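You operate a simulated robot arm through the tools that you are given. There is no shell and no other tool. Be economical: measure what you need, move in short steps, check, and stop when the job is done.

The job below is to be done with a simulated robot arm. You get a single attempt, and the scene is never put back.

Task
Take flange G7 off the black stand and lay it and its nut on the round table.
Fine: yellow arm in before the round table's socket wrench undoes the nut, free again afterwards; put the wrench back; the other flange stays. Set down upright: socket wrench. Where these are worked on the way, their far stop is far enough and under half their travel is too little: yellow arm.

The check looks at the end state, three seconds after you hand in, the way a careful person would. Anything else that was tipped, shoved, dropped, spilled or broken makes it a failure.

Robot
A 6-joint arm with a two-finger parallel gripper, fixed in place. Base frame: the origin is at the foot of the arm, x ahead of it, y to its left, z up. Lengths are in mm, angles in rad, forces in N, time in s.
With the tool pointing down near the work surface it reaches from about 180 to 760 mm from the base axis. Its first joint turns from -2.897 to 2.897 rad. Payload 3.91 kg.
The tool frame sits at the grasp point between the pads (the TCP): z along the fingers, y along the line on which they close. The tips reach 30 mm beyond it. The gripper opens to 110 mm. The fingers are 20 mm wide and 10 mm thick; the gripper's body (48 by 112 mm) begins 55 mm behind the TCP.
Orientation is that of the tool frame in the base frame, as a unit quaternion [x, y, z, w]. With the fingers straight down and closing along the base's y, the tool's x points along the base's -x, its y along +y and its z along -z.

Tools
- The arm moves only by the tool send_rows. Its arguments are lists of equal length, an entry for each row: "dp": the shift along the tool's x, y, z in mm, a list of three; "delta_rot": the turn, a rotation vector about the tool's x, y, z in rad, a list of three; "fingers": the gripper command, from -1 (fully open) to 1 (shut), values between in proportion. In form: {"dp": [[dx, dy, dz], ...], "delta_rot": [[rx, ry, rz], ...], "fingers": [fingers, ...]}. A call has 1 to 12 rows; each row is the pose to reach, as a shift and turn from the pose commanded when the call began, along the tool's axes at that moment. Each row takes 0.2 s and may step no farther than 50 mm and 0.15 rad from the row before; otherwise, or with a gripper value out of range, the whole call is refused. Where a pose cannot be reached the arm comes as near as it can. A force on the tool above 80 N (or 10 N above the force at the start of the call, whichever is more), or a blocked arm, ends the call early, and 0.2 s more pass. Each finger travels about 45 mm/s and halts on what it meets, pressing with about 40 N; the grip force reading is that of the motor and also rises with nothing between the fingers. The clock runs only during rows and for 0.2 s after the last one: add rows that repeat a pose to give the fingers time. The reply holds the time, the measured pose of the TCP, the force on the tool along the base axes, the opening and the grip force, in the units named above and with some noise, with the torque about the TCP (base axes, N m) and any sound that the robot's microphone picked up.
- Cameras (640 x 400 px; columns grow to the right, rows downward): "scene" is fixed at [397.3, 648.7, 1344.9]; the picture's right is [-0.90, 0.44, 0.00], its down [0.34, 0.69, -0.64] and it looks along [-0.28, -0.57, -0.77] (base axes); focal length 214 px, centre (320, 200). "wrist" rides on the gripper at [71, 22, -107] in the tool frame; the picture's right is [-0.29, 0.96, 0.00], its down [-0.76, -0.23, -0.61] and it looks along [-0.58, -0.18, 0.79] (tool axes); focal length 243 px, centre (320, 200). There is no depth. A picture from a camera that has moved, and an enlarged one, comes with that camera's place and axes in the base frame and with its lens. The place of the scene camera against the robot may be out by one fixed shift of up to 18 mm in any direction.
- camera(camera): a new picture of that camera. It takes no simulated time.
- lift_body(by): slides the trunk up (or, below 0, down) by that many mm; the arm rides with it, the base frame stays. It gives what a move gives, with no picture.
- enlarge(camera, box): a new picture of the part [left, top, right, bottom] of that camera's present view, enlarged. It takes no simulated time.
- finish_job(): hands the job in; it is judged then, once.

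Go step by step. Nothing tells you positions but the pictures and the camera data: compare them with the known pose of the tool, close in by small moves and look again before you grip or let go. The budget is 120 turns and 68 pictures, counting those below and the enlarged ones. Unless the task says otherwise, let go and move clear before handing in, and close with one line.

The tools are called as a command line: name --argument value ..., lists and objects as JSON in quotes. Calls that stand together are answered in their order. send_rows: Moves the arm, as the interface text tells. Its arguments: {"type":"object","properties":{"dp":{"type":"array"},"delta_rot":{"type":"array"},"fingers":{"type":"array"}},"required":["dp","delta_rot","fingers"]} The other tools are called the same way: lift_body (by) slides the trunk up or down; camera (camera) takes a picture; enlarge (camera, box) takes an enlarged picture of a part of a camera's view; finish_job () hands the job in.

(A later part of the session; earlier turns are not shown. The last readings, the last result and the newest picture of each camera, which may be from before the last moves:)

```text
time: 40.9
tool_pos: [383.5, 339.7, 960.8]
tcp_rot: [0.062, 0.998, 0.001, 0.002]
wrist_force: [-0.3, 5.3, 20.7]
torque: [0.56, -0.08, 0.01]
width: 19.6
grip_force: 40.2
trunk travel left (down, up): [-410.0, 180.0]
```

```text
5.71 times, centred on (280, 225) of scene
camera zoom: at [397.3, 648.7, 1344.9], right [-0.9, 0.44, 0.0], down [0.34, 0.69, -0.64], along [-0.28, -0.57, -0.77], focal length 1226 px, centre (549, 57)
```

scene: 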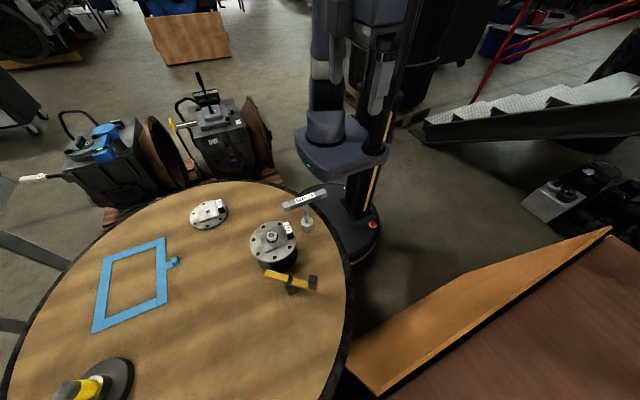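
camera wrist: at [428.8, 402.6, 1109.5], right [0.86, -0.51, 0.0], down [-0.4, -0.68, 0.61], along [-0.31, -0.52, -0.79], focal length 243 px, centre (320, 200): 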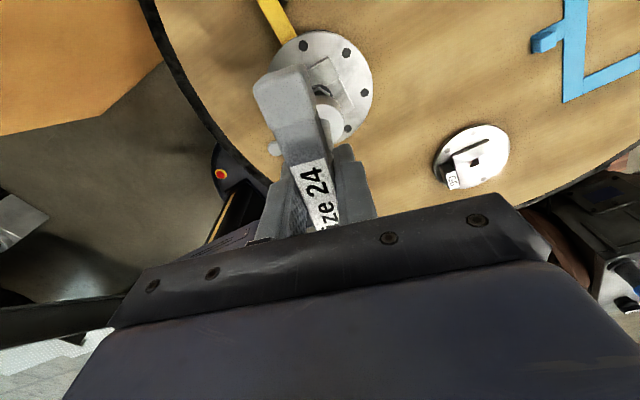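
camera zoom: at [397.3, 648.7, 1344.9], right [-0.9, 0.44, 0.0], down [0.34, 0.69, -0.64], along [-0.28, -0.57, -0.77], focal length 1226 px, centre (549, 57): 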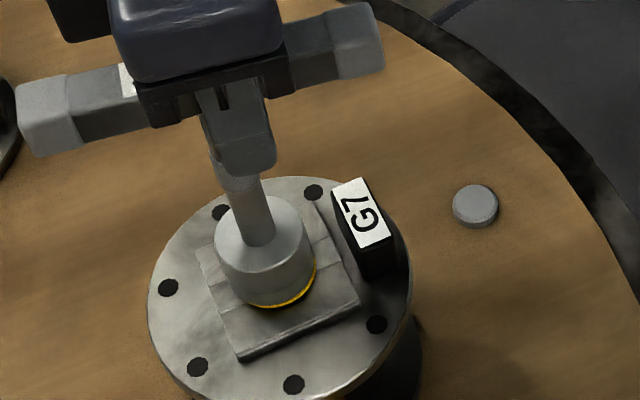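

A yellow ring has appeared under the socket, likely the loosened sign, and the flange hasn't turned. I'll turn on a little more for certainty.

send_rows --dp '[[-0.06, -0.92, -1], [-0.26, -1.82, -1], [-0.57, -2.69, -1], [-1.01, -3.51, -1], [-1.55, -4.25, -1], [-2.2, -4.91, -1], [-2.92, -5.48, -1], [-3.72, -5.94, -1], [-4.58, -6.28, -1]]' --delta_rot '[[0, 0, -0.14], [0, 0, -0.28], [0, 0, -0.42], [0, 0, -0.56], [0, 0, -0.7], [0, 0, -0.84], [0, 0, -0.98], [0, 0, -1.12], [0, 0, -1.26]]' --fingers '[1, 1, 1, 1, 1, 1, 1, 1, 1]'

enlarge --camera "scene" --box '[240, 190, 320, 260]'

```text
time: 42.9
tool_pos: [388.7, 332.8, 962.5]
tcp_rot: [-0.538, 0.843, 0.001, 0.001]
wrist_force: [-0.2, 2.7, 14.8]
torque: [0.31, 0.04, -0.03]
width: 19.3
grip_force: 40.0
trunk travel left (down, up): [-410.0, 180.0]
```

```text
5.71 times, centred on (280, 225) of scene
camera zoom: at [397.3, 648.7, 1344.9], right [-0.9, 0.44, 0.0], down [0.34, 0.69, -0.64], along [-0.28, -0.57, -0.77], focal length 1226 px, centre (549, 57)
```

zoom: 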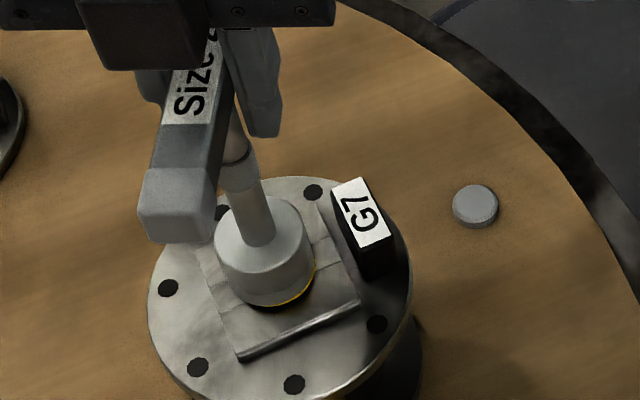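

I'll lift the wrench clear and see the nut.

send_rows --dp '[[0, 0, -8], [0, 0, -16], [0, 0, -28], [0, 0, -46], [0, 0, -46]]' --delta_rot '[[0, 0, 0], [0, 0, 0], [0, 0, 0], [0, 0, 0], [0, 0, 0]]' --fingers '[1, 1, 1, 1, 1]'

enlarge --camera "scene" --box '[240, 190, 320, 260]'

```text
time: 44.1
tool_pos: [386.4, 332.2, 1007.6]
tcp_rot: [-0.538, 0.843, 0.0, -0.001]
wrist_force: [0.9, 0.8, -2.2]
torque: [-0.01, 0.05, 0.0]
width: 19.4
grip_force: 39.9
trunk travel left (down, up): [-410.0, 180.0]
```

```text
5.71 times, centred on (280, 225) of scene
camera zoom: at [397.3, 648.7, 1344.9], right [-0.9, 0.44, 0.0], down [0.34, 0.69, -0.64], along [-0.28, -0.57, -0.77], focal length 1226 px, centre (549, 57)
```

zoom: 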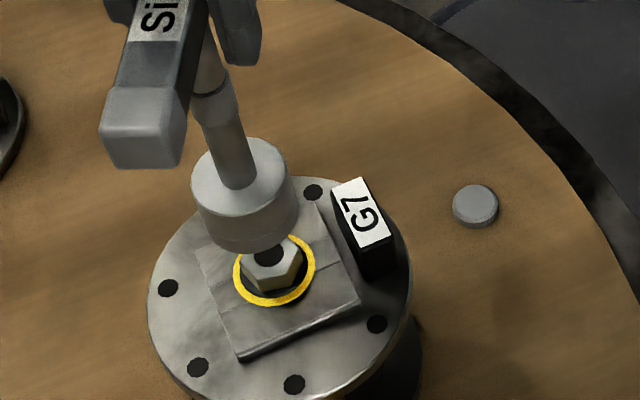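

The nut is undone (yellow ring under it, socket free). I'll take the wrench back above its peg at the original yaw.

send_rows --dp '[[11, 10, 0], [22, 20, 0], [32, 30, 0], [43, 40, 0], [54, 51, 0], [65, 61, 0], [75, 71, 0], [86, 81, 0], [97, 91.1, 0], [97, 91.1, 0]]' --delta_rot '[[0, 0, 0.13], [0, 0, 0.26], [0, 0, 0.39], [0, 0, 0.52], [0, 0, 0.65], [0, 0, 0.78], [0, 0, 0.91], [0, 0, 1.04], [0, 0, 1.166], [0, 0, 1.166]]' --fingers '[1, 1, 1, 1, 1, 1, 1, 1, 1, 1]'

enlarge --camera "scene" --box '[250, 150, 350, 250]'

```text
time: 46.3
tool_pos: [264.7, 283.0, 1007.3]
tcp_rot: [0.017, 1.0, 0.0, 0.0]
wrist_force: [-0.5, 0.1, -2.9]
torque: [0.04, 0.0, -0.02]
width: 19.2
grip_force: 40.2
trunk travel left (down, up): [-410.0, 180.0]
```

```text
4.00 times, centred on (300, 200) of scene
camera zoom: at [397.3, 648.7, 1344.9], right [-0.9, 0.44, 0.0], down [0.34, 0.69, -0.64], along [-0.28, -0.57, -0.77], focal length 858 px, centre (400, 200)
```

zoom: 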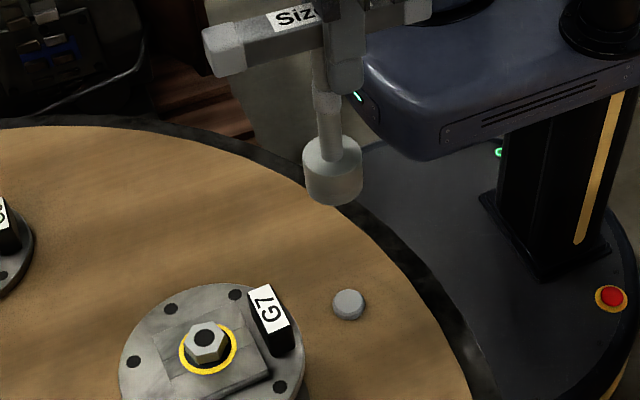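

The socket projects onto the peg within about 2 mm. I'll correct and descend.

send_rows --dp '[[1.7, 0, 20], [1.7, 0, 50], [1.7, 0, 80], [1.7, 0, 105], [1.7, 0, 120], [1.7, 0, 125], [1.7, 0, 125]]' --delta_rot '[[0, 0, 0], [0, 0, 0], [0, 0, 0], [0, 0, 0], [0, 0, 0], [0, 0, 0], [0, 0, 0]]' --fingers '[1, 1, 1, 1, 1, 1, 1]'

enlarge --camera "scene" --box '[270, 180, 340, 240]'

```text
time: 47.9
tool_pos: [262.3, 285.1, 882.3]
tcp_rot: [0.017, 1.0, 0.001, 0.001]
wrist_force: [0.0, -0.3, -4.2]
torque: [0.01, 0.02, 0.01]
width: 19.5
grip_force: 39.8
trunk travel left (down, up): [-410.0, 180.0]
```

```text
6.67 times, centred on (305, 210) of scene
camera zoom: at [397.3, 648.7, 1344.9], right [-0.9, 0.44, 0.0], down [0.34, 0.69, -0.64], along [-0.28, -0.57, -0.77], focal length 1430 px, centre (420, 133)
```

zoom: 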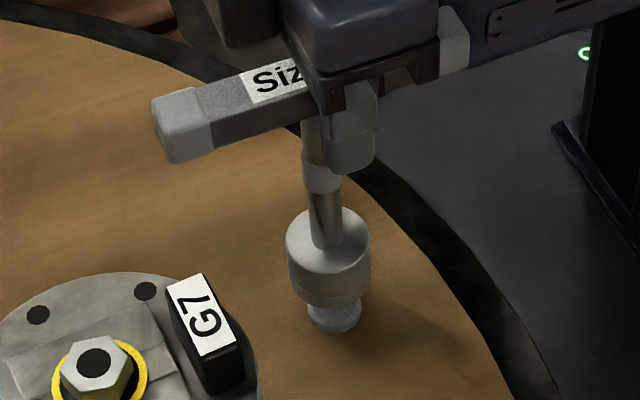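

The image suggests the bar slid up a few mm in the fingers during seating, so contact will come lower. I'll check with the wrist camera before the last bit.

enlarge --camera "wrist" --box '[230, 40, 390, 160]'

```text
3.33 times, centred on (310, 100) of wrist
camera zoom: at [191.8, 306.8, 989.5], right [0.32, 0.95, 0.0], down [0.75, -0.25, 0.61], along [0.58, -0.2, -0.79], focal length 809 px, centre (353, 533)
```

zoom: 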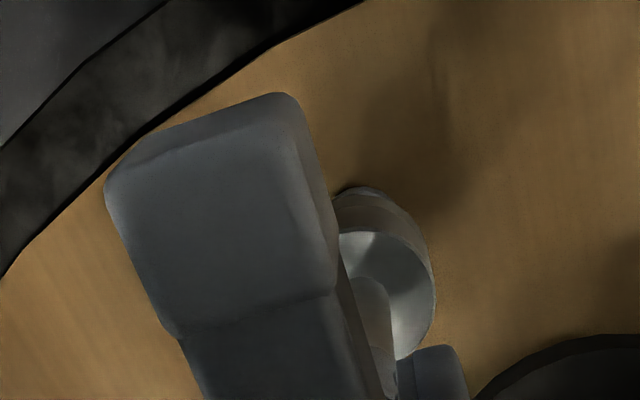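

The visible peg edge matches a centred socket. I'll lower slowly until contact.

send_rows --dp '[[0, 0, 5], [0, 0, 10], [0, 0, 14], [0, 0, 17], [0, 0, 20], [0, 0, 20]]' --delta_rot '[[0, 0, 0], [0, 0, 0], [0, 0, 0], [0, 0, 0], [0, 0, 0], [0, 0, 0]]' --fingers '[1, 1, 1, 1, 1, 1]'

enlarge --camera "scene" --box '[270, 180, 340, 240]'

```text
time: 49.3
tool_pos: [263.1, 283.8, 862.8]
tcp_rot: [0.016, 1.0, 0.001, 0.0]
wrist_force: [0.1, 0.5, -3.5]
torque: [0.03, 0.05, -0.02]
width: 19.5
grip_force: 40.3
trunk travel left (down, up): [-410.0, 180.0]
```

```text
6.67 times, centred on (305, 210) of scene
camera zoom: at [397.3, 648.7, 1344.9], right [-0.9, 0.44, 0.0], down [0.34, 0.69, -0.64], along [-0.28, -0.57, -0.77], focal length 1430 px, centre (420, 133)
```

zoom: 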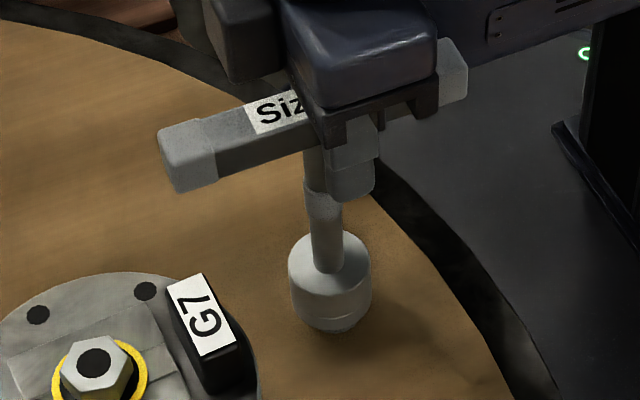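

Still about 10 mm to go, so the bar did slide up in the fingers. Continuing slowly.

send_rows --dp '[[0, 0, 2], [0, 0, 4], [0, 0, 6], [0, 0, 7.5], [0, 0, 9], [0, 0, 9]]' --delta_rot '[[0, 0, 0], [0, 0, 0], [0, 0, 0], [0, 0, 0], [0, 0, 0], [0, 0, 0]]' --fingers '[1, 1, 1, 1, 1, 1]'

```text
time: 50.7
tool_pos: [262.7, 283.6, 853.1]
tcp_rot: [0.016, 1.0, 0.0, 0.0]
wrist_force: [0.2, 0.1, -2.4]
torque: [0.01, 0.04, -0.01]
width: 19.4
grip_force: 40.0
trunk travel left (down, up): [-410.0, 180.0]
```

send_rows --dp '[[0, 0, 1], [0, 0, 2], [0, 0, 3], [0, 0, 4], [0, 0, 5], [0, 0, 5]]' --delta_rot '[[0, 0, 0], [0, 0, 0], [0, 0, 0], [0, 0, 0], [0, 0, 0], [0, 0, 0]]' --fingers '[1, 1, 1, 1, 1, 1]'

enlarge --camera "scene" --box '[270, 180, 340, 240]'

```text
time: 52.1
tool_pos: [262.4, 283.8, 849.5]
tcp_rot: [0.016, 1.0, 0.001, 0.001]
wrist_force: [0.0, -2.0, 15.0]
torque: [-0.26, 0.27, -0.01]
width: 19.5
grip_force: 40.1
trunk travel left (down, up): [-410.0, 180.0]
```

```text
6.67 times, centred on (305, 210) of scene
camera zoom: at [397.3, 648.7, 1344.9], right [-0.9, 0.44, 0.0], down [0.34, 0.69, -0.64], along [-0.28, -0.57, -0.77], focal length 1430 px, centre (420, 133)
```

zoom: 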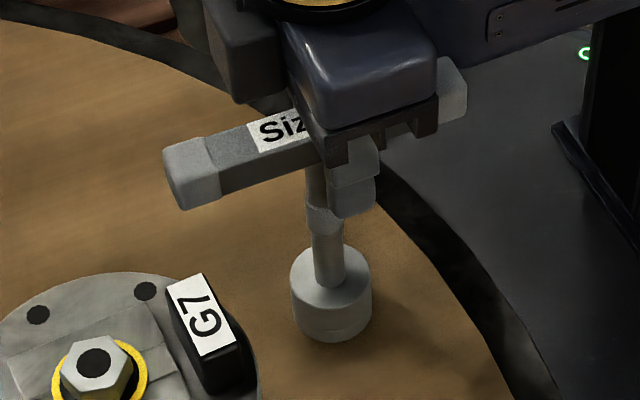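

Contact at 15 N, and the image matches the wrench's home picture. I'll release gently.

send_rows --dp '[[0, 0, -0.8], [0, 0, -0.8], [0, 0, -0.8], [0, 0, -0.8], [0, 0, -0.8]]' --delta_rot '[[0, 0, 0], [0, 0, 0], [0, 0, 0], [0, 0, 0], [0, 0, 0]]' --fingers '[0.4, 0.1, -0.27, -0.27, -0.27]'

enlarge --camera "scene" --box '[270, 180, 340, 240]'

```text
time: 53.3
tool_pos: [262.8, 284.1, 849.4]
tcp_rot: [0.017, 1.0, 0.0, 0.0]
wrist_force: [0.1, 0.4, -0.1]
torque: [-0.02, -0.02, -0.02]
width: 69.9
grip_force: 0.1
trunk travel left (down, up): [-410.0, 180.0]
```

```text
6.67 times, centred on (305, 210) of scene
camera zoom: at [397.3, 648.7, 1344.9], right [-0.9, 0.44, 0.0], down [0.34, 0.69, -0.64], along [-0.28, -0.57, -0.77], focal length 1430 px, centre (420, 133)
```

zoom: 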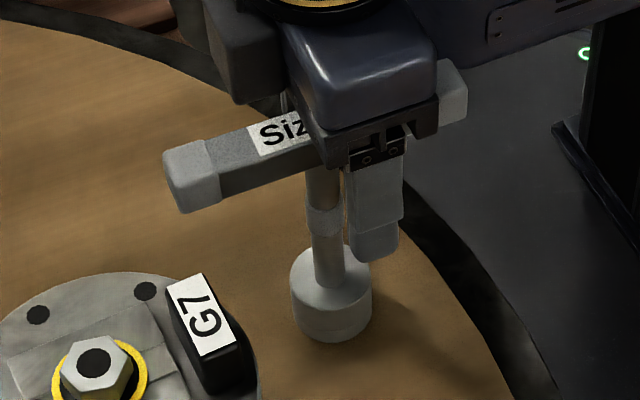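

The wrench stands upright. I'll rise straight up and look.

send_rows --dp '[[0, 0, -20], [0, 0, -60], [0, 0, -100], [0, 0, -145]]' --delta_rot '[[0, 0, 0], [0, 0, 0], [0, 0, 0], [0, 0, 0]]' --fingers '[-0.27, -0.27, -0.27, -0.27]'

camera --camera "wrist"

enlarge --camera "wrist" --box '[340, 100, 460, 220]'

```text
time: 54.3
tool_pos: [262.6, 282.9, 993.6]
tcp_rot: [0.015, 1.0, 0.0, 0.001]
wrist_force: [0.0, 0.3, -0.1]
torque: [-0.01, 0.02, 0.03]
width: 70.0
grip_force: 0.1
trunk travel left (down, up): [-410.0, 180.0]
```

```text
22 pictures are left
camera wrist: at [191.5, 305.5, 1101.1], right [0.32, 0.95, 0.0], down [0.75, -0.25, 0.61], along [0.58, -0.2, -0.79], focal length 243 px, centre (320, 200)
```

wrist: 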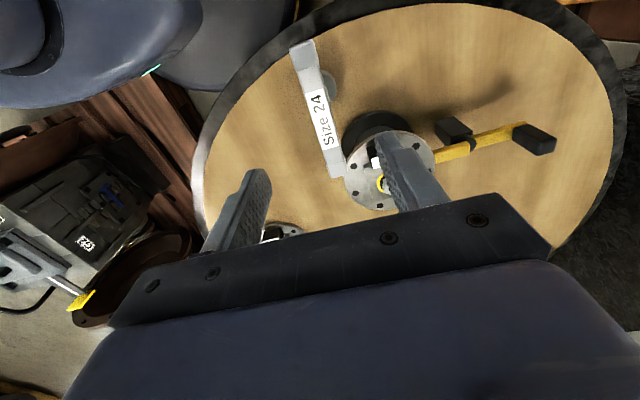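

```text
3.33 times, centred on (400, 160) of wrist
camera zoom: at [191.5, 305.5, 1101.1], right [0.32, 0.95, 0.0], down [0.75, -0.25, 0.61], along [0.58, -0.2, -0.79], focal length 809 px, centre (53, 333)
```

zoom: 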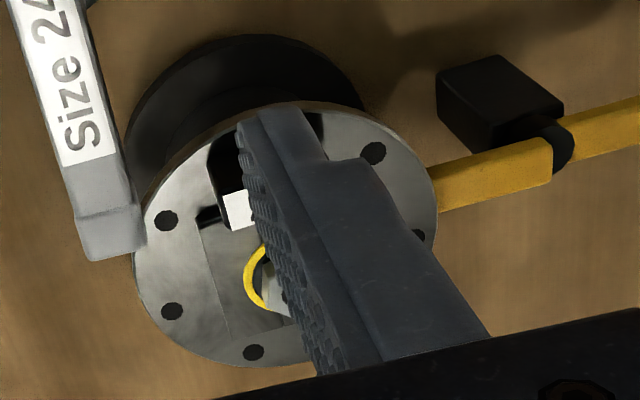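

The wrench is back in place. Next I'll free the yellow arm, so I move over its knob.

send_rows --dp '[[-10, 20, 0], [-20, 39, 0], [-30, 59, 0], [-39, 79, 0], [-49, 98, 0], [-59, 118, 0], [-69, 137, 10], [-79, 157, 20], [-89, 177, 30], [-99, 196, 40], [-108, 216, 52], [-118, 236, 63]]' --delta_rot '[[0, 0, 0.13], [0, 0, 0.26], [0, 0, 0.39], [0, 0, 0.52], [0, 0, 0.65], [0, 0, 0.78], [0, 0, 0.91], [0, 0, 1.04], [0, 0, 1.17], [0, 0, 1.3], [0, 0, 1.43], [0, 0, 1.559]]' --fingers '[-0.1, -0.1, -0.1, 0, 0, 0, 0, 0, 0, 0.09, 0.09, 0.09]'

camera --camera "wrist"

```text
time: 56.9
tool_pos: [386.2, 515.6, 930.3]
tcp_rot: [0.715, 0.699, 0.0, 0.0]
wrist_force: [-0.1, 0.1, 1.1]
torque: [-0.01, -0.02, 0.0]
width: 50.1
grip_force: 0.1
trunk travel left (down, up): [-410.0, 180.0]
```

```text
20 pictures are left
camera wrist: at [408.6, 584.6, 1038.0], right [0.95, -0.31, 0.0], down [-0.25, -0.75, 0.61], along [-0.19, -0.58, -0.79], focal length 243 px, centre (320, 200)
```

wrist: 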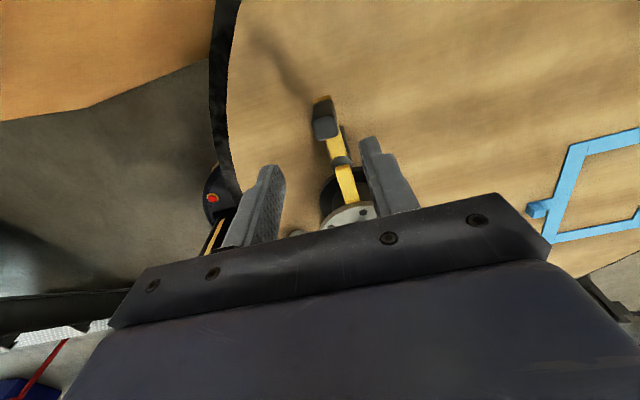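

The knob is between the fingers' lines. I'll descend and grip.

send_rows --dp '[[0, 1, 40], [0, 1, 80], [0, 1, 107], [0, 1, 107], [0, 1, 107], [0, 1, 107]]' --delta_rot '[[0, 0, 0], [0, 0, 0], [0, 0, 0], [0, 0, 0], [0, 0, 0], [0, 0, 0]]' --fingers '[0.09, 0.09, 0.09, 0.4, 0.7, 0.7]'

```text
time: 58.3
tool_pos: [390.0, 515.7, 824.1]
tcp_rot: [0.714, 0.7, 0.0, 0.0]
wrist_force: [5.3, 1.2, -1.6]
torque: [0.19, 0.44, 0.42]
width: 20.4
grip_force: 38.2
trunk travel left (down, up): [-410.0, 180.0]
```

send_rows --dp '[[0, -8.4, 0], [-1.5, -16.7, 0], [-4.2, -24.7, 0], [-7.8, -32.3, 0], [-12.4, -39.3, 0], [-18, -45.7, 0], [-24.3, -51.3, 0], [-27.5, -53.5, 0]]' --delta_rot '[[0, 0, -0.13], [0, 0, -0.26], [0, 0, -0.39], [0, 0, -0.52], [0, 0, -0.65], [0, 0, -0.78], [0, 0, -0.91], [0, 0, -0.97]]' --fingers '[0.7, 0.7, 0.7, 0.7, 0.7, 0.7, 0.7, 0.7]'

enlarge --camera "wrist" --box '[200, 60, 480, 260]'

```text
time: 60.1
tool_pos: [337.7, 491.9, 824.0]
tcp_rot: [0.305, 0.952, 0.002, 0.0]
wrist_force: [33.0, 7.6, -5.2]
torque: [-1.08, 1.19, -0.93]
width: 21.1
grip_force: 45.0
trunk travel left (down, up): [-410.0, 180.0]
```

```text
2.00 times, centred on (340, 160) of wrist
camera zoom: at [292.7, 549.0, 931.5], right [0.79, 0.61, 0.0], down [0.48, -0.63, 0.61], along [0.37, -0.48, -0.8], focal length 485 px, centre (280, 280)
```

zoom: 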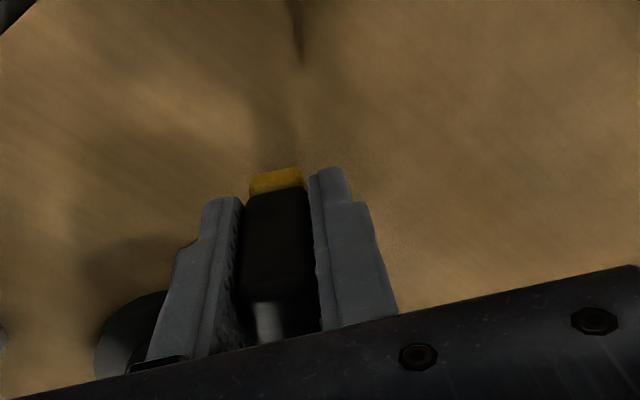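

The arm is back at its free stop. I'll release, rise, and move over the nut for a look.

send_rows --dp '[[0, 2, 0], [0, 2, 0], [0, 2, 0], [0, 2, -45], [0, 2, -90], [0, 2, -135], [-33, -22, -150], [-66, -46, -150], [-100, -70, -150], [-133, -94, -150]]' --delta_rot '[[0, 0, 0], [0, 0, 0], [0, 0, 0], [0, 0, 0], [0, 0, 0], [0, 0, 0], [0, 0, 0], [0, 0, 0], [0, 0, 0], [0, 0, 0]]' --fingers '[0.3, 0, 0, 0, -0.5, -1, -1, -1, -1, -1]'

camera --camera "wrist"

enlarge --camera "wrist" --box '[270, 60, 390, 160]'

```text
time: 62.3
tool_pos: [388.6, 336.1, 972.4]
tcp_rot: [0.306, 0.952, 0.001, 0.0]
wrist_force: [0.0, -0.3, 0.0]
torque: [0.0, 0.05, 0.0]
width: 110.2
grip_force: 0.0
trunk travel left (down, up): [-410.0, 180.0]
```

```text
18 pictures are left
camera wrist: at [343.2, 393.6, 1079.2], right [0.79, 0.61, 0.0], down [0.48, -0.63, 0.61], along [0.37, -0.48, -0.79], focal length 243 px, centre (320, 200)
```

wrist: 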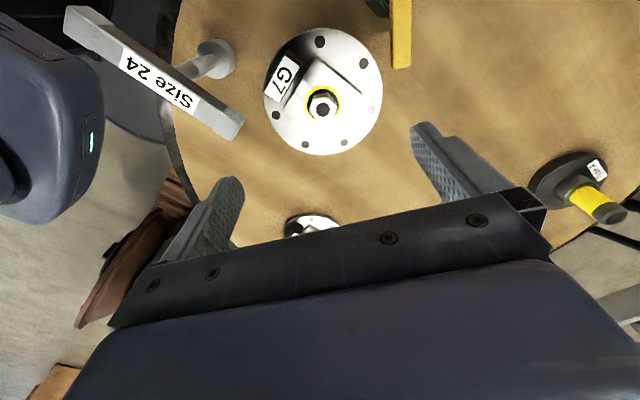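

```text
4.00 times, centred on (330, 110) of wrist
camera zoom: at [343.2, 393.6, 1079.2], right [0.79, 0.61, 0.0], down [0.48, -0.63, 0.61], along [0.37, -0.48, -0.79], focal length 970 px, centre (280, 560)
```

zoom: 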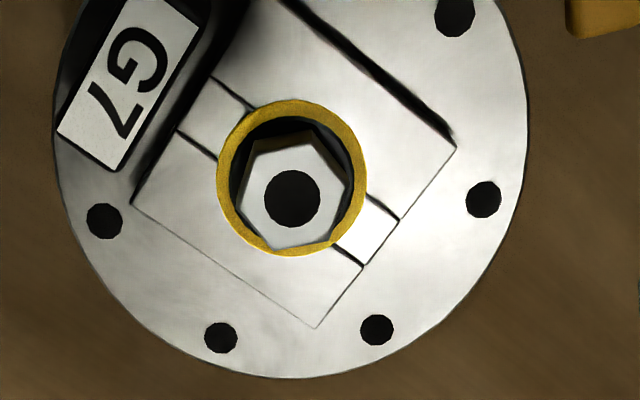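

The nut is clear, at about (390.5, 338.3). I'll turn about 23° to match its flats and descend with the fingers 50 mm open.

send_rows --dp '[[-0.3, 2.9, 20], [-0.3, 2.9, 45], [-0.3, 2.9, 70], [-0.3, 2.9, 90], [-0.3, 2.9, 104], [-0.3, 2.9, 112], [-0.3, 2.9, 112]]' --delta_rot '[[0, 0, -0.1], [0, 0, -0.2], [0, 0, -0.3], [0, 0, -0.4], [0, 0, -0.4], [0, 0, -0.4], [0, 0, -0.4]]' --fingers '[-0.4, 0, 0.09, 0.09, 0.09, 0.09, 0.09]'

enlarge --camera "wrist" --box '[230, 90, 410, 220]'

enlarge --camera "scene" --box '[240, 190, 320, 260]'

```text
time: 63.9
tool_pos: [391.8, 338.9, 860.5]
tcp_rot: [0.112, 0.994, 0.0, 0.0]
wrist_force: [-0.3, -0.2, -0.1]
torque: [0.0, 0.01, 0.02]
width: 50.2
grip_force: 0.1
trunk travel left (down, up): [-410.0, 180.0]
```

```text
3.08 times, centred on (320, 155) of wrist
camera zoom: at [326.4, 373.5, 969.2], right [0.49, 0.87, 0.0], down [0.69, -0.39, 0.61], along [0.53, -0.3, -0.79], focal length 746 px, centre (320, 338)
```

zoom: 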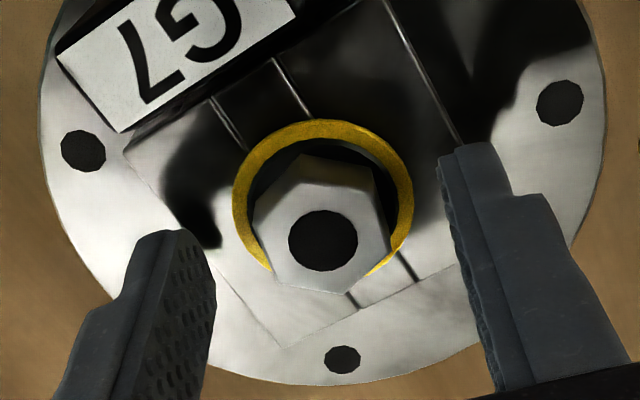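

```text
5.71 times, centred on (280, 225) of scene
camera zoom: at [397.3, 648.7, 1344.9], right [-0.9, 0.44, 0.0], down [0.34, 0.69, -0.64], along [-0.28, -0.57, -0.77], focal length 1226 px, centre (549, 57)
```

zoom: 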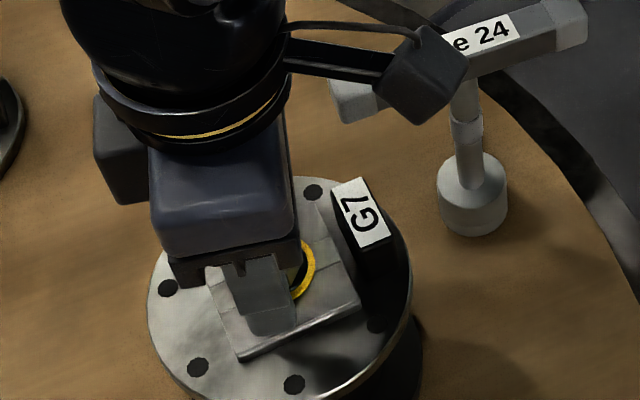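

The nut sits a bit raised and its flats match the fingers. Gripping now.

send_rows --dp '[[0, 0, 2], [0, 0, 2], [0, 0, 2], [0, 0, 2], [0, 0, 2]]' --delta_rot '[[0, 0, 0], [0, 0, 0], [0, 0, 0], [0, 0, 0], [0, 0, 0]]' --fingers '[0.3, 0.6, 1, 1, 1]'

```text
time: 65.1
tool_pos: [391.4, 338.9, 859.7]
tcp_rot: [0.11, 0.994, 0.0, 0.001]
wrist_force: [1.6, 9.4, 0.8]
torque: [0.29, -0.07, -0.04]
width: 26.2
grip_force: 40.3
trunk travel left (down, up): [-410.0, 180.0]
```

send_rows --dp '[[0, 0, -3], [0, 0, -8], [0, 0, -20], [0, 0, -45], [0, 0, -80], [0, 0, -80]]' --delta_rot '[[0, 0, 0], [0, 0, 0], [0, 0, 0], [0, 0, 0], [0, 0, 0], [0, 0, 0]]' --fingers '[1, 1, 1, 1, 1, 1]'

camera --camera "wrist"

```text
time: 66.5
tool_pos: [389.9, 336.8, 941.5]
tcp_rot: [0.11, 0.994, 0.0, 0.001]
wrist_force: [0.5, 0.8, 0.2]
torque: [0.02, -0.02, -0.01]
width: 0.0
grip_force: 38.0
trunk travel left (down, up): [-410.0, 180.0]
```

```text
14 pictures are left
camera wrist: at [324.7, 372.5, 1049.3], right [0.49, 0.87, 0.0], down [0.69, -0.39, 0.61], along [0.53, -0.3, -0.79], focal length 243 px, centre (320, 200)
```

wrist: 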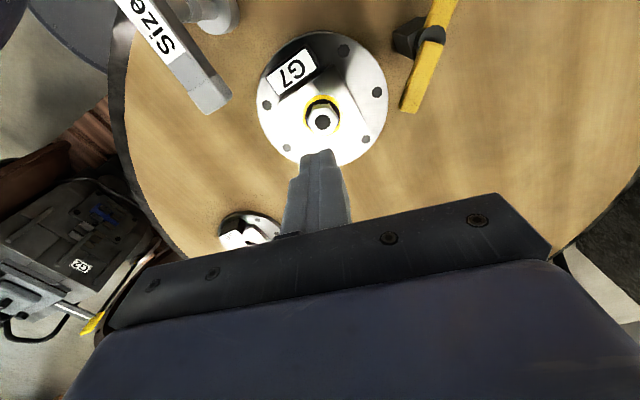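

The fingers slipped off because the grip was too high; the nut is still in place. I'll open and go about 9 mm lower, watching the force.

send_rows --dp '[[0, 0, 0], [0, 0, 0], [0, 0, 20], [0, 0, 50], [0, 0, 75], [0, 0, 82], [0, 0, 86], [0, 0, 89], [0, 0, 89]]' --delta_rot '[[0, 0, 0], [0, 0, 0], [0, 0, 0], [0, 0, 0], [0, 0, 0], [0, 0, 0], [0, 0, 0], [0, 0, 0], [0, 0, 0]]' --fingers '[0.09, 0.09, 0.09, 0.09, 0.09, 0.09, 0.09, 0.09, 0.09]'

enlarge --camera "wrist" --box '[230, 90, 410, 220]'

```text
time: 68.5
tool_pos: [391.4, 337.9, 855.9]
tcp_rot: [0.111, 0.994, 0.003, 0.003]
wrist_force: [-1.9, 0.3, 52.4]
torque: [-1.36, 0.67, 0.01]
width: 49.8
grip_force: 0.0
trunk travel left (down, up): [-410.0, 180.0]
```

```text
3.08 times, centred on (320, 155) of wrist
camera zoom: at [324.5, 372.3, 963.3], right [0.49, 0.87, 0.01], down [0.69, -0.4, 0.61], along [0.53, -0.29, -0.79], focal length 746 px, centre (320, 338)
```

zoom: 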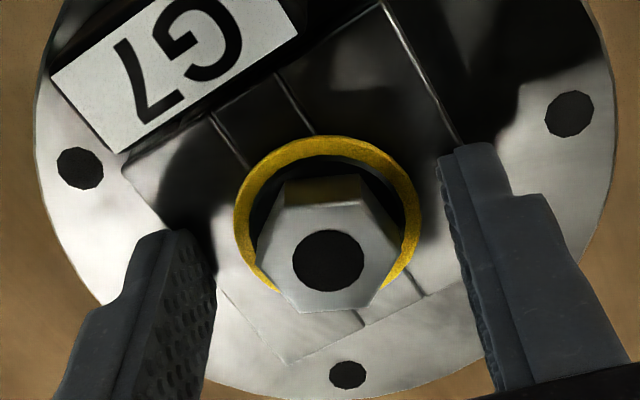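

The fingertips reached the plate (z≈826), so depth was fine; the nut was gripped about 13° off its flats. I'll raise slightly, turn 13° and grip.

send_rows --dp '[[0, 0, -5], [0, 1, -5], [0, 1, -5], [0, 1, -5], [0, 1, -5], [0, 1, -5], [0, 1, -5]]' --delta_rot '[[0, 0, 0], [0, 0, -0.12], [0, 0, -0.23], [0, 0, -0.23], [0, 0, -0.23], [0, 0, -0.23], [0, 0, -0.23]]' --fingers '[0.09, 0.09, 0.09, 0.4, 0.7, 1, 1]'

```text
time: 70.1
tool_pos: [389.0, 339.7, 855.5]
tcp_rot: [-0.005, 1.0, 0.0, 0.0]
wrist_force: [-4.1, 12.3, 6.8]
torque: [0.22, 0.12, 0.0]
width: 25.2
grip_force: 39.9
trunk travel left (down, up): [-410.0, 180.0]
```

send_rows --dp '[[0, -0.7, 0], [0, -0.7, -2], [0, -0.7, -5], [0, -0.7, -9], [0, -0.7, -9]]' --delta_rot '[[0, 0, 0], [0, 0, 0], [0, 0, 0], [0, 0, 0], [0, 0, 0]]' --fingers '[1, 1, 1, 1, 1]'

enlarge --camera "wrist" --box '[230, 90, 410, 220]'

```text
time: 71.3
tool_pos: [392.0, 339.5, 863.4]
tcp_rot: [-0.004, 1.0, -0.002, -0.002]
wrist_force: [-6.9, 19.2, -30.7]
torque: [0.51, 0.15, -0.03]
width: 23.1
grip_force: 39.9
trunk travel left (down, up): [-410.0, 180.0]
```

```text
3.08 times, centred on (320, 155) of wrist
camera zoom: at [319.6, 359.7, 971.5], right [0.28, 0.96, 0.0], down [0.76, -0.22, 0.61], along [0.58, -0.17, -0.79], focal length 746 px, centre (320, 338)
```

zoom: 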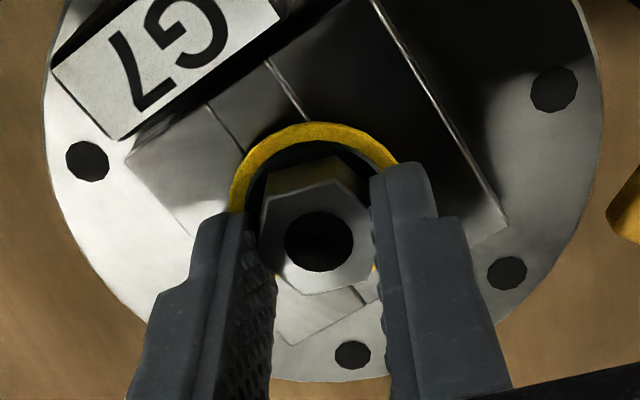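

The flats are gripped (23.1 mm) but there is sideways load and the nut binds. I'll re-grip lower with a +y correction and then pull slowly.

send_rows --dp '[[0, 0, 0], [0.4, 1.6, 5], [0.4, 1.6, 8.5], [0.4, 1.6, 8.5], [0.4, 1.6, 8.5], [0.4, 1.6, 8.5]]' --delta_rot '[[0, 0, 0], [0, 0, 0], [0, 0, 0], [0, 0, 0], [0, 0, 0], [0, 0, 0]]' --fingers '[0.4, 0.4, 0.4, 1, 1, 1]'

```text
time: 72.7
tool_pos: [389.8, 338.6, 857.2]
tcp_rot: [-0.005, 1.0, -0.001, 0.0]
wrist_force: [1.2, 2.8, 2.0]
torque: [0.09, -0.04, 0.01]
width: 22.9
grip_force: 39.7
trunk travel left (down, up): [-410.0, 180.0]
```

The sideways load is gone. Lifting slowly.

send_rows --dp '[[0, 0, -1], [0, 0, -2], [0, 0, -4], [0, 0, -6], [0, 0, -9], [0, 0, -13]]' --delta_rot '[[0, 0, 0], [0, 0, 0], [0, 0, 0], [0, 0, 0], [0, 0, 0], [0, 0, 0]]' --fingers '[1, 1, 1, 1, 1, 1]'

```text
time: 74.1
tool_pos: [389.8, 339.5, 868.5]
tcp_rot: [-0.003, 1.0, -0.002, -0.002]
wrist_force: [-2.9, -0.8, -31.6]
torque: [0.03, 0.09, 0.03]
width: 23.8
grip_force: 39.4
trunk travel left (down, up): [-410.0, 180.0]
```

The pull of about 31 N is just the grip's slip limit, so the nut is still threaded. I'll re-grip low and unscrew it by the fingers, rising as it turns.

send_rows --dp '[[0, 0, 0], [0, 0, 7], [0, 0, 12.5], [0, 0, 12.5], [0, 0, 12.5], [0, 0, 12], [0, 0, 11.5], [0, 0, 11], [0, 0, 10.5], [0, 0, 10], [0, 0, 9.5], [0, 0, 9]]' --delta_rot '[[0, 0, 0], [0, 0, 0], [0, 0, 0], [0, 0, 0], [0, 0, 0], [0, 0, -0.14], [0, 0, -0.28], [0, 0, -0.42], [0, 0, -0.56], [0, 0, -0.7], [0, 0, -0.84], [0, 0, -0.98]]' --fingers '[0.4, 0.4, 0.4, 1, 1, 1, 1, 1, 1, 1, 1, 1]'

enlarge --camera "wrist" --box '[230, 90, 410, 220]'

```text
time: 76.7
tool_pos: [390.8, 339.6, 859.0]
tcp_rot: [-0.476, 0.88, -0.001, -0.002]
wrist_force: [0.3, 4.1, -31.4]
torque: [0.2, -0.07, 0.0]
width: 23.1
grip_force: 40.1
trunk travel left (down, up): [-410.0, 180.0]
```

```text
3.08 times, centred on (320, 155) of wrist
camera zoom: at [333.1, 291.2, 966.5], right [-0.64, 0.77, 0.0], down [0.61, 0.51, 0.6], along [0.46, 0.39, -0.8], focal length 746 px, centre (320, 338)
```

zoom: 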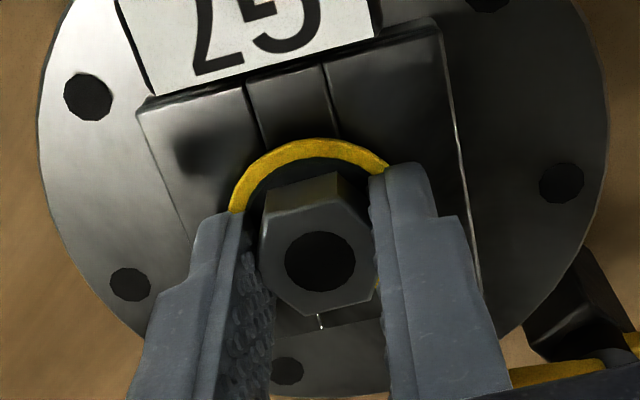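

The nut spins easily with the fingers. I'll keep turning with only a slight upward pull to see if it climbs.

send_rows --dp '[[0, 0, 1], [0, 0, 1], [0, 0, 1], [0, 0, 1], [0, 0, 1], [0, 0, 1], [0, 0, 1], [0, 0, 1], [0, 0, 1], [0, 0, 1], [0, 0, 1], [0, 0, 1]]' --delta_rot '[[0, 0, -0.14], [0, 0, -0.28], [0, 0, -0.42], [0, 0, -0.56], [0, 0, -0.7], [0, 0, -0.84], [0, 0, -0.98], [0, 0, -1.12], [0, 0, -1.26], [0, 0, -1.4], [0, 0, -1.54], [0, 0, -1.68]]' --fingers '[1, 1, 1, 1, 1, 1, 1, 1, 1, 1, 1, 1]'

```text
time: 79.3
tool_pos: [389.8, 339.5, 861.1]
tcp_rot: [0.972, -0.234, 0.001, -0.001]
wrist_force: [-11.2, -2.0, -5.7]
torque: [-0.12, 0.33, 0.0]
width: 23.1
grip_force: 40.2
trunk travel left (down, up): [-410.0, 180.0]
```

The upward load dropped, so the nut is climbing. A little more turning with a gentle pull.

send_rows --dp '[[0, 0, -0.3], [0, 0, -0.5], [0, 0, -0.7], [0, 0, -1], [0, 0, -2], [0, 0, -3.5]]' --delta_rot '[[0, 0, -0.13], [0, 0, -0.26], [0, 0, -0.39], [0, 0, -0.5], [0, 0, -0.5], [0, 0, -0.5]]' --fingers '[1, 1, 1, 1, 1, 1]'

enlarge --camera "wrist" --box '[230, 90, 410, 220]'

```text
time: 80.7
tool_pos: [390.7, 340.6, 860.9]
tcp_rot: [1.0, 0.014, -0.002, 0.002]
wrist_force: [-5.5, -3.2, -31.8]
torque: [0.03, 0.04, 0.0]
width: 23.0
grip_force: 39.9
trunk travel left (down, up): [-410.0, 180.0]
```

```text
3.08 times, centred on (320, 155) of wrist
camera zoom: at [461.9, 319.4, 968.4], right [-0.26, -0.96, 0.0], down [-0.76, 0.21, 0.61], along [-0.59, 0.16, -0.79], focal length 746 px, centre (320, 338)
```

zoom: 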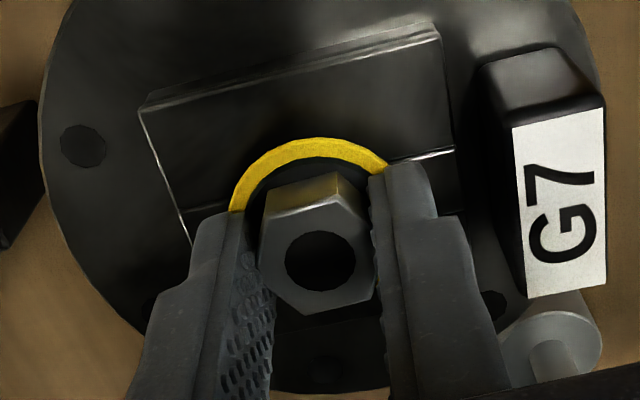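

The nut spins with the fingers, and the force trace suggests a thread of about 2 mm lead. I'll release, rise a little and unwind the wrist for a second stroke, checking the nut in between.

send_rows --dp '[[0, 0, 2], [0, 0, 2], [0, 0, -20], [0, 0, -60], [0, 0, -60], [0, 0, -60], [0, 0, -60], [0, 0, -60], [0, 0, -60], [0, 0, -60], [0, 0, -60], [0, 0, -60]]' --delta_rot '[[0, 0, 0], [0, 0, 0], [0, 0, 0], [0, 0, 0.145], [0, 0, 0.29], [0, 0, 0.435], [0, 0, 0.58], [0, 0, 0.725], [0, 0, 0.87], [0, 0, 1.015], [0, 0, 1.16], [0, 0, 1.305]]' --fingers '[0.3, 0.3, 0.2, 0.2, 0.2, 0.2, 0.2, 0.2, 0.2, 0.2, 0.2, 0.2]'

enlarge --camera "scene" --box '[250, 205, 310, 255]'

```text
time: 83.3
tool_pos: [390.8, 339.5, 923.4]
tcp_rot: [0.802, -0.597, 0.0, 0.0]
wrist_force: [0.1, -0.1, -0.5]
torque: [0.01, 0.0, 0.01]
width: 44.1
grip_force: 0.0
trunk travel left (down, up): [-410.0, 180.0]
```

```text
8.00 times, centred on (280, 230) of scene
camera zoom: at [397.3, 648.7, 1344.9], right [-0.9, 0.44, 0.0], down [0.34, 0.69, -0.64], along [-0.28, -0.57, -0.77], focal length 1716 px, centre (640, -40)
```

zoom: 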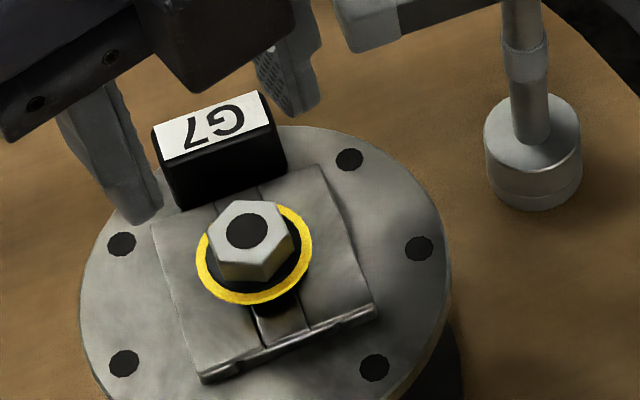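

The flange has turned about 85° along with the nut now that the arm is free, so the nut still drags on it. I'll look closely at the nut.

enlarge --camera "wrist" --box '[270, 80, 380, 160]'

```text
5.00 times, centred on (325, 120) of wrist
camera zoom: at [389.9, 263.8, 1031.4], right [-1.0, 0.0, 0.0], down [0.0, 0.79, 0.61], along [0.0, 0.61, -0.79], focal length 1213 px, centre (295, 600)
```

zoom: 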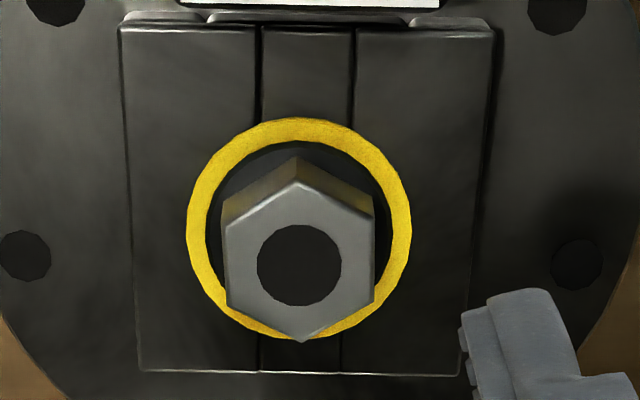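

The nut's angle relative to the flange hasn't changed: my fingers just slipped around it and dragged the stand, so the nut needs more wrench turning with the arm in. I'll go back to the arm knob.

send_rows --dp '[[-13, 1, -5], [-27, 1, -10], [-40, 2, -10], [-54, 3, -10], [-67, 3, -10], [-81, 4, -10], [-94, 5, -10], [-107, 5, -10], [-121, 6, -10], [-134, 7, -10], [-148, 7, -10], [-161, 8, -10]]' --delta_rot '[[0, 0, 0.145], [0, 0, 0.29], [0, 0, 0.435], [0, 0, 0.58], [0, 0, 0.725], [0, 0, 0.87], [0, 0, 1.015], [0, 0, 1.16], [0, 0, 1.305], [0, 0, 1.45], [0, 0, 1.595], [0, 0, 1.74]]' --fingers '[0.09, 0.09, 0.09, 0.09, 0.09, 0.09, 0.09, 0.09, 0.09, 0.09, 0.09, 0.09]'

```text
time: 85.9
tool_pos: [335.2, 490.8, 933.3]
tcp_rot: [-0.061, 0.998, 0.0, 0.0]
wrist_force: [0.3, -0.7, 0.3]
torque: [-0.02, -0.02, -0.02]
width: 50.2
grip_force: 0.0
trunk travel left (down, up): [-410.0, 180.0]
```

send_rows --dp '[[-1, 0, 5], [-1, 0, 15], [-1, 0, 25], [-1, 0, 35], [-1, 0, 50], [-1, 0, 80], [-1, 0, 109], [-1, 0, 109], [-1, 0, 109], [-1, 0, 109]]' --delta_rot '[[0, 0, 0.148], [0, 0, 0.296], [0, 0, 0.444], [0, 0, 0.592], [0, 0, 0.742], [0, 0, 0.742], [0, 0, 0.742], [0, 0, 0.742], [0, 0, 0.742], [0, 0, 0.742]]' --fingers '[0.09, 0.09, 0.09, 0.09, 0.09, 0.09, 0.09, 0.5, 0.7, 0.7]'

```text
time: 88.1
tool_pos: [336.8, 494.4, 823.9]
tcp_rot: [0.303, 0.953, 0.0, 0.001]
wrist_force: [6.1, 9.2, -1.7]
torque: [-0.54, 0.23, -0.3]
width: 21.3
grip_force: 39.4
trunk travel left (down, up): [-410.0, 180.0]
```

The knob is gripped. Swinging the arm in again.

send_rows --dp '[[0, 8.5, 0], [-1.2, 17, 0], [-3.7, 25.1, 0], [-7.3, 32.8, 0], [-12, 40, 0], [-17.7, 46.4, 0], [-24, 52.1, 0], [-28.5, 56, 0]]' --delta_rot '[[0, 0, 0.13], [0, 0, 0.26], [0, 0, 0.39], [0, 0, 0.52], [0, 0, 0.65], [0, 0, 0.78], [0, 0, 0.91], [0, 0, 0.98]]' --fingers '[0.7, 0.7, 0.7, 0.7, 0.7, 0.7, 0.7, 0.7]'

```text
time: 89.9
tool_pos: [390.5, 517.6, 823.2]
tcp_rot: [0.716, 0.698, -0.001, 0.001]
wrist_force: [-16.9, -22.7, -6.4]
torque: [0.44, -0.82, 0.77]
width: 19.9
grip_force: 45.1
trunk travel left (down, up): [-410.0, 180.0]
```

The arm is at its in-stop again. Releasing and heading for the wrench.

send_rows --dp '[[0, -1, 0], [0, -1, 0], [0, -1, -45], [0, -1, -90], [0, -1, -140], [-34, -17, -150], [-68, -34, -150], [-102, -52, -150], [-136, -69, -150], [-170, -86, -150], [-204, -104, -150], [-237.6, -121.3, -150]]' --delta_rot '[[0, 0, 0], [0, 0, 0], [0, 0, 0], [0, 0, 0], [0, 0, 0], [0, 0, -0.148], [0, 0, -0.296], [0, 0, -0.444], [0, 0, -0.592], [0, 0, -0.74], [0, 0, -0.888], [0, 0, -1.036]]' --fingers '[0.2, 0, 0, -0.2, -0.27, -0.27, -0.27, -0.27, -0.27, -0.27, -0.27, -0.27]'

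```text
time: 92.5
tool_pos: [263.4, 287.6, 973.7]
tcp_rot: [0.277, 0.961, 0.001, 0.0]
wrist_force: [-0.3, 0.4, 0.9]
torque: [0.0, -0.01, -0.02]
width: 69.8
grip_force: 0.0
trunk travel left (down, up): [-410.0, 180.0]
```

send_rows --dp '[[-6.6, -0.9, 0], [-6.6, -0.9, 0], [-6.6, -0.9, 5], [-6.6, -0.9, 20], [-6.6, -0.9, 50], [-6.6, -0.9, 85], [-6.6, -0.9, 113], [-6.6, -0.9, 113], [-6.6, -0.9, 113], [-6.6, -0.9, 113], [-6.6, -0.9, 113], [-6.6, -0.9, 113]]' --delta_rot '[[0, 0, -0.133], [0, 0, -0.266], [0, 0, -0.4], [0, 0, -0.532], [0, 0, -0.532], [0, 0, -0.532], [0, 0, -0.532], [0, 0, -0.532], [0, 0, -0.532], [0, 0, -0.532], [0, 0, -0.532], [0, 0, -0.532]]' --fingers '[-0.27, -0.27, -0.27, -0.27, -0.27, -0.27, -0.27, 0.2, 0.6, 1, 1, 1]'

enlarge --camera "scene" --box '[230, 160, 350, 260]'

```text
time: 95.1
tool_pos: [269.6, 284.2, 860.9]
tcp_rot: [0.015, 1.0, 0.0, 0.0]
wrist_force: [0.5, -0.8, 0.1]
torque: [-0.04, 0.01, 0.01]
width: 19.9
grip_force: 40.4
trunk travel left (down, up): [-410.0, 180.0]
```

```text
4.00 times, centred on (290, 210) of scene
camera zoom: at [397.3, 648.7, 1344.9], right [-0.9, 0.44, 0.0], down [0.34, 0.69, -0.64], along [-0.28, -0.57, -0.77], focal length 858 px, centre (440, 160)
```

zoom: 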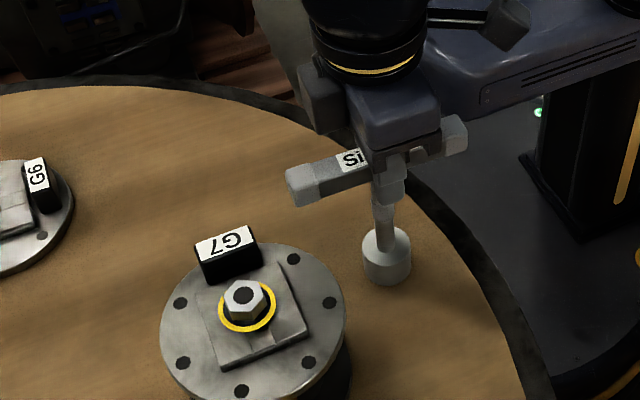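

Gripped right over the stem this time. Lifting and carrying to the nut.

send_rows --dp '[[0, 0, -10], [0, 0, -50], [0, 0, -95], [0, 0, -135], [-15, 7, -135], [-30, 15, -135], [-45, 22, -135], [-60, 29, -135], [-75, 37, -135], [-90, 44, -135], [-105, 51, -135], [-119.1, 58.6, -135]]' --delta_rot '[[0, 0, 0], [0, 0, 0], [0, 0, 0], [0, 0, 0], [0, 0, 0.145], [0, 0, 0.29], [0, 0, 0.435], [0, 0, 0.58], [0, 0, 0.725], [0, 0, 0.87], [0, 0, 1.015], [0, 0, 1.16]]' --fingers '[1, 1, 1, 1, 1, 1, 1, 1, 1, 1, 1, 1]'

```text
time: 97.7
tool_pos: [391.8, 335.8, 996.1]
tcp_rot: [0.561, 0.827, 0.001, -0.001]
wrist_force: [-1.1, 0.3, -3.3]
torque: [-0.02, -0.01, -0.03]
width: 19.5
grip_force: 40.7
trunk travel left (down, up): [-410.0, 180.0]
```

send_rows --dp '[[0, 0, 0], [0, 0, 0], [0, 0, 0], [0, 0, 0], [0, 0, 0], [0, 0, 0], [0, 0, 0]]' --delta_rot '[[0, 0, 0.137], [0, 0, 0.274], [0, 0, 0.41], [0, 0, 0.547], [0, 0, 0.684], [0, 0, 0.82], [0, 0, 0.82]]' --fingers '[1, 1, 1, 1, 1, 1, 1]'

enlarge --camera "scene" --box '[250, 205, 310, 255]'

```text
time: 99.3
tool_pos: [390.6, 337.0, 996.8]
tcp_rot: [0.845, 0.535, 0.0, 0.0]
wrist_force: [-0.5, 0.4, -3.2]
torque: [0.01, -0.02, -0.02]
width: 19.7
grip_force: 40.3
trunk travel left (down, up): [-410.0, 180.0]
```

```text
8.00 times, centred on (280, 230) of scene
camera zoom: at [397.3, 648.7, 1344.9], right [-0.9, 0.44, 0.0], down [0.34, 0.69, -0.64], along [-0.28, -0.57, -0.77], focal length 1716 px, centre (640, -40)
```

zoom: 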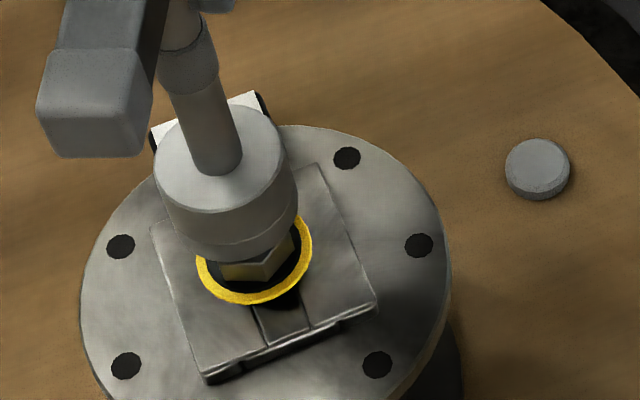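

Nearly aligned; I'll shift by about (−0.6, +1.8) and descend slowly.

send_rows --dp '[[1.4, -1.3, 0], [1.4, -1.3, 10], [1.4, -1.3, 18], [1.4, -1.3, 22], [1.4, -1.3, 25], [1.4, -1.3, 27], [1.4, -1.3, 27]]' --delta_rot '[[0, 0, 0], [0, 0, 0], [0, 0, 0], [0, 0, 0], [0, 0, 0], [0, 0, 0], [0, 0, 0]]' --fingers '[1, 1, 1, 1, 1, 1, 1]'

```text
time: 100.9
tool_pos: [390.0, 339.0, 971.0]
tcp_rot: [0.844, 0.537, 0.003, 0.0]
wrist_force: [0.9, 1.5, 39.2]
torque: [0.2, 0.01, -0.06]
width: 20.1
grip_force: 40.1
trunk travel left (down, up): [-410.0, 180.0]
```

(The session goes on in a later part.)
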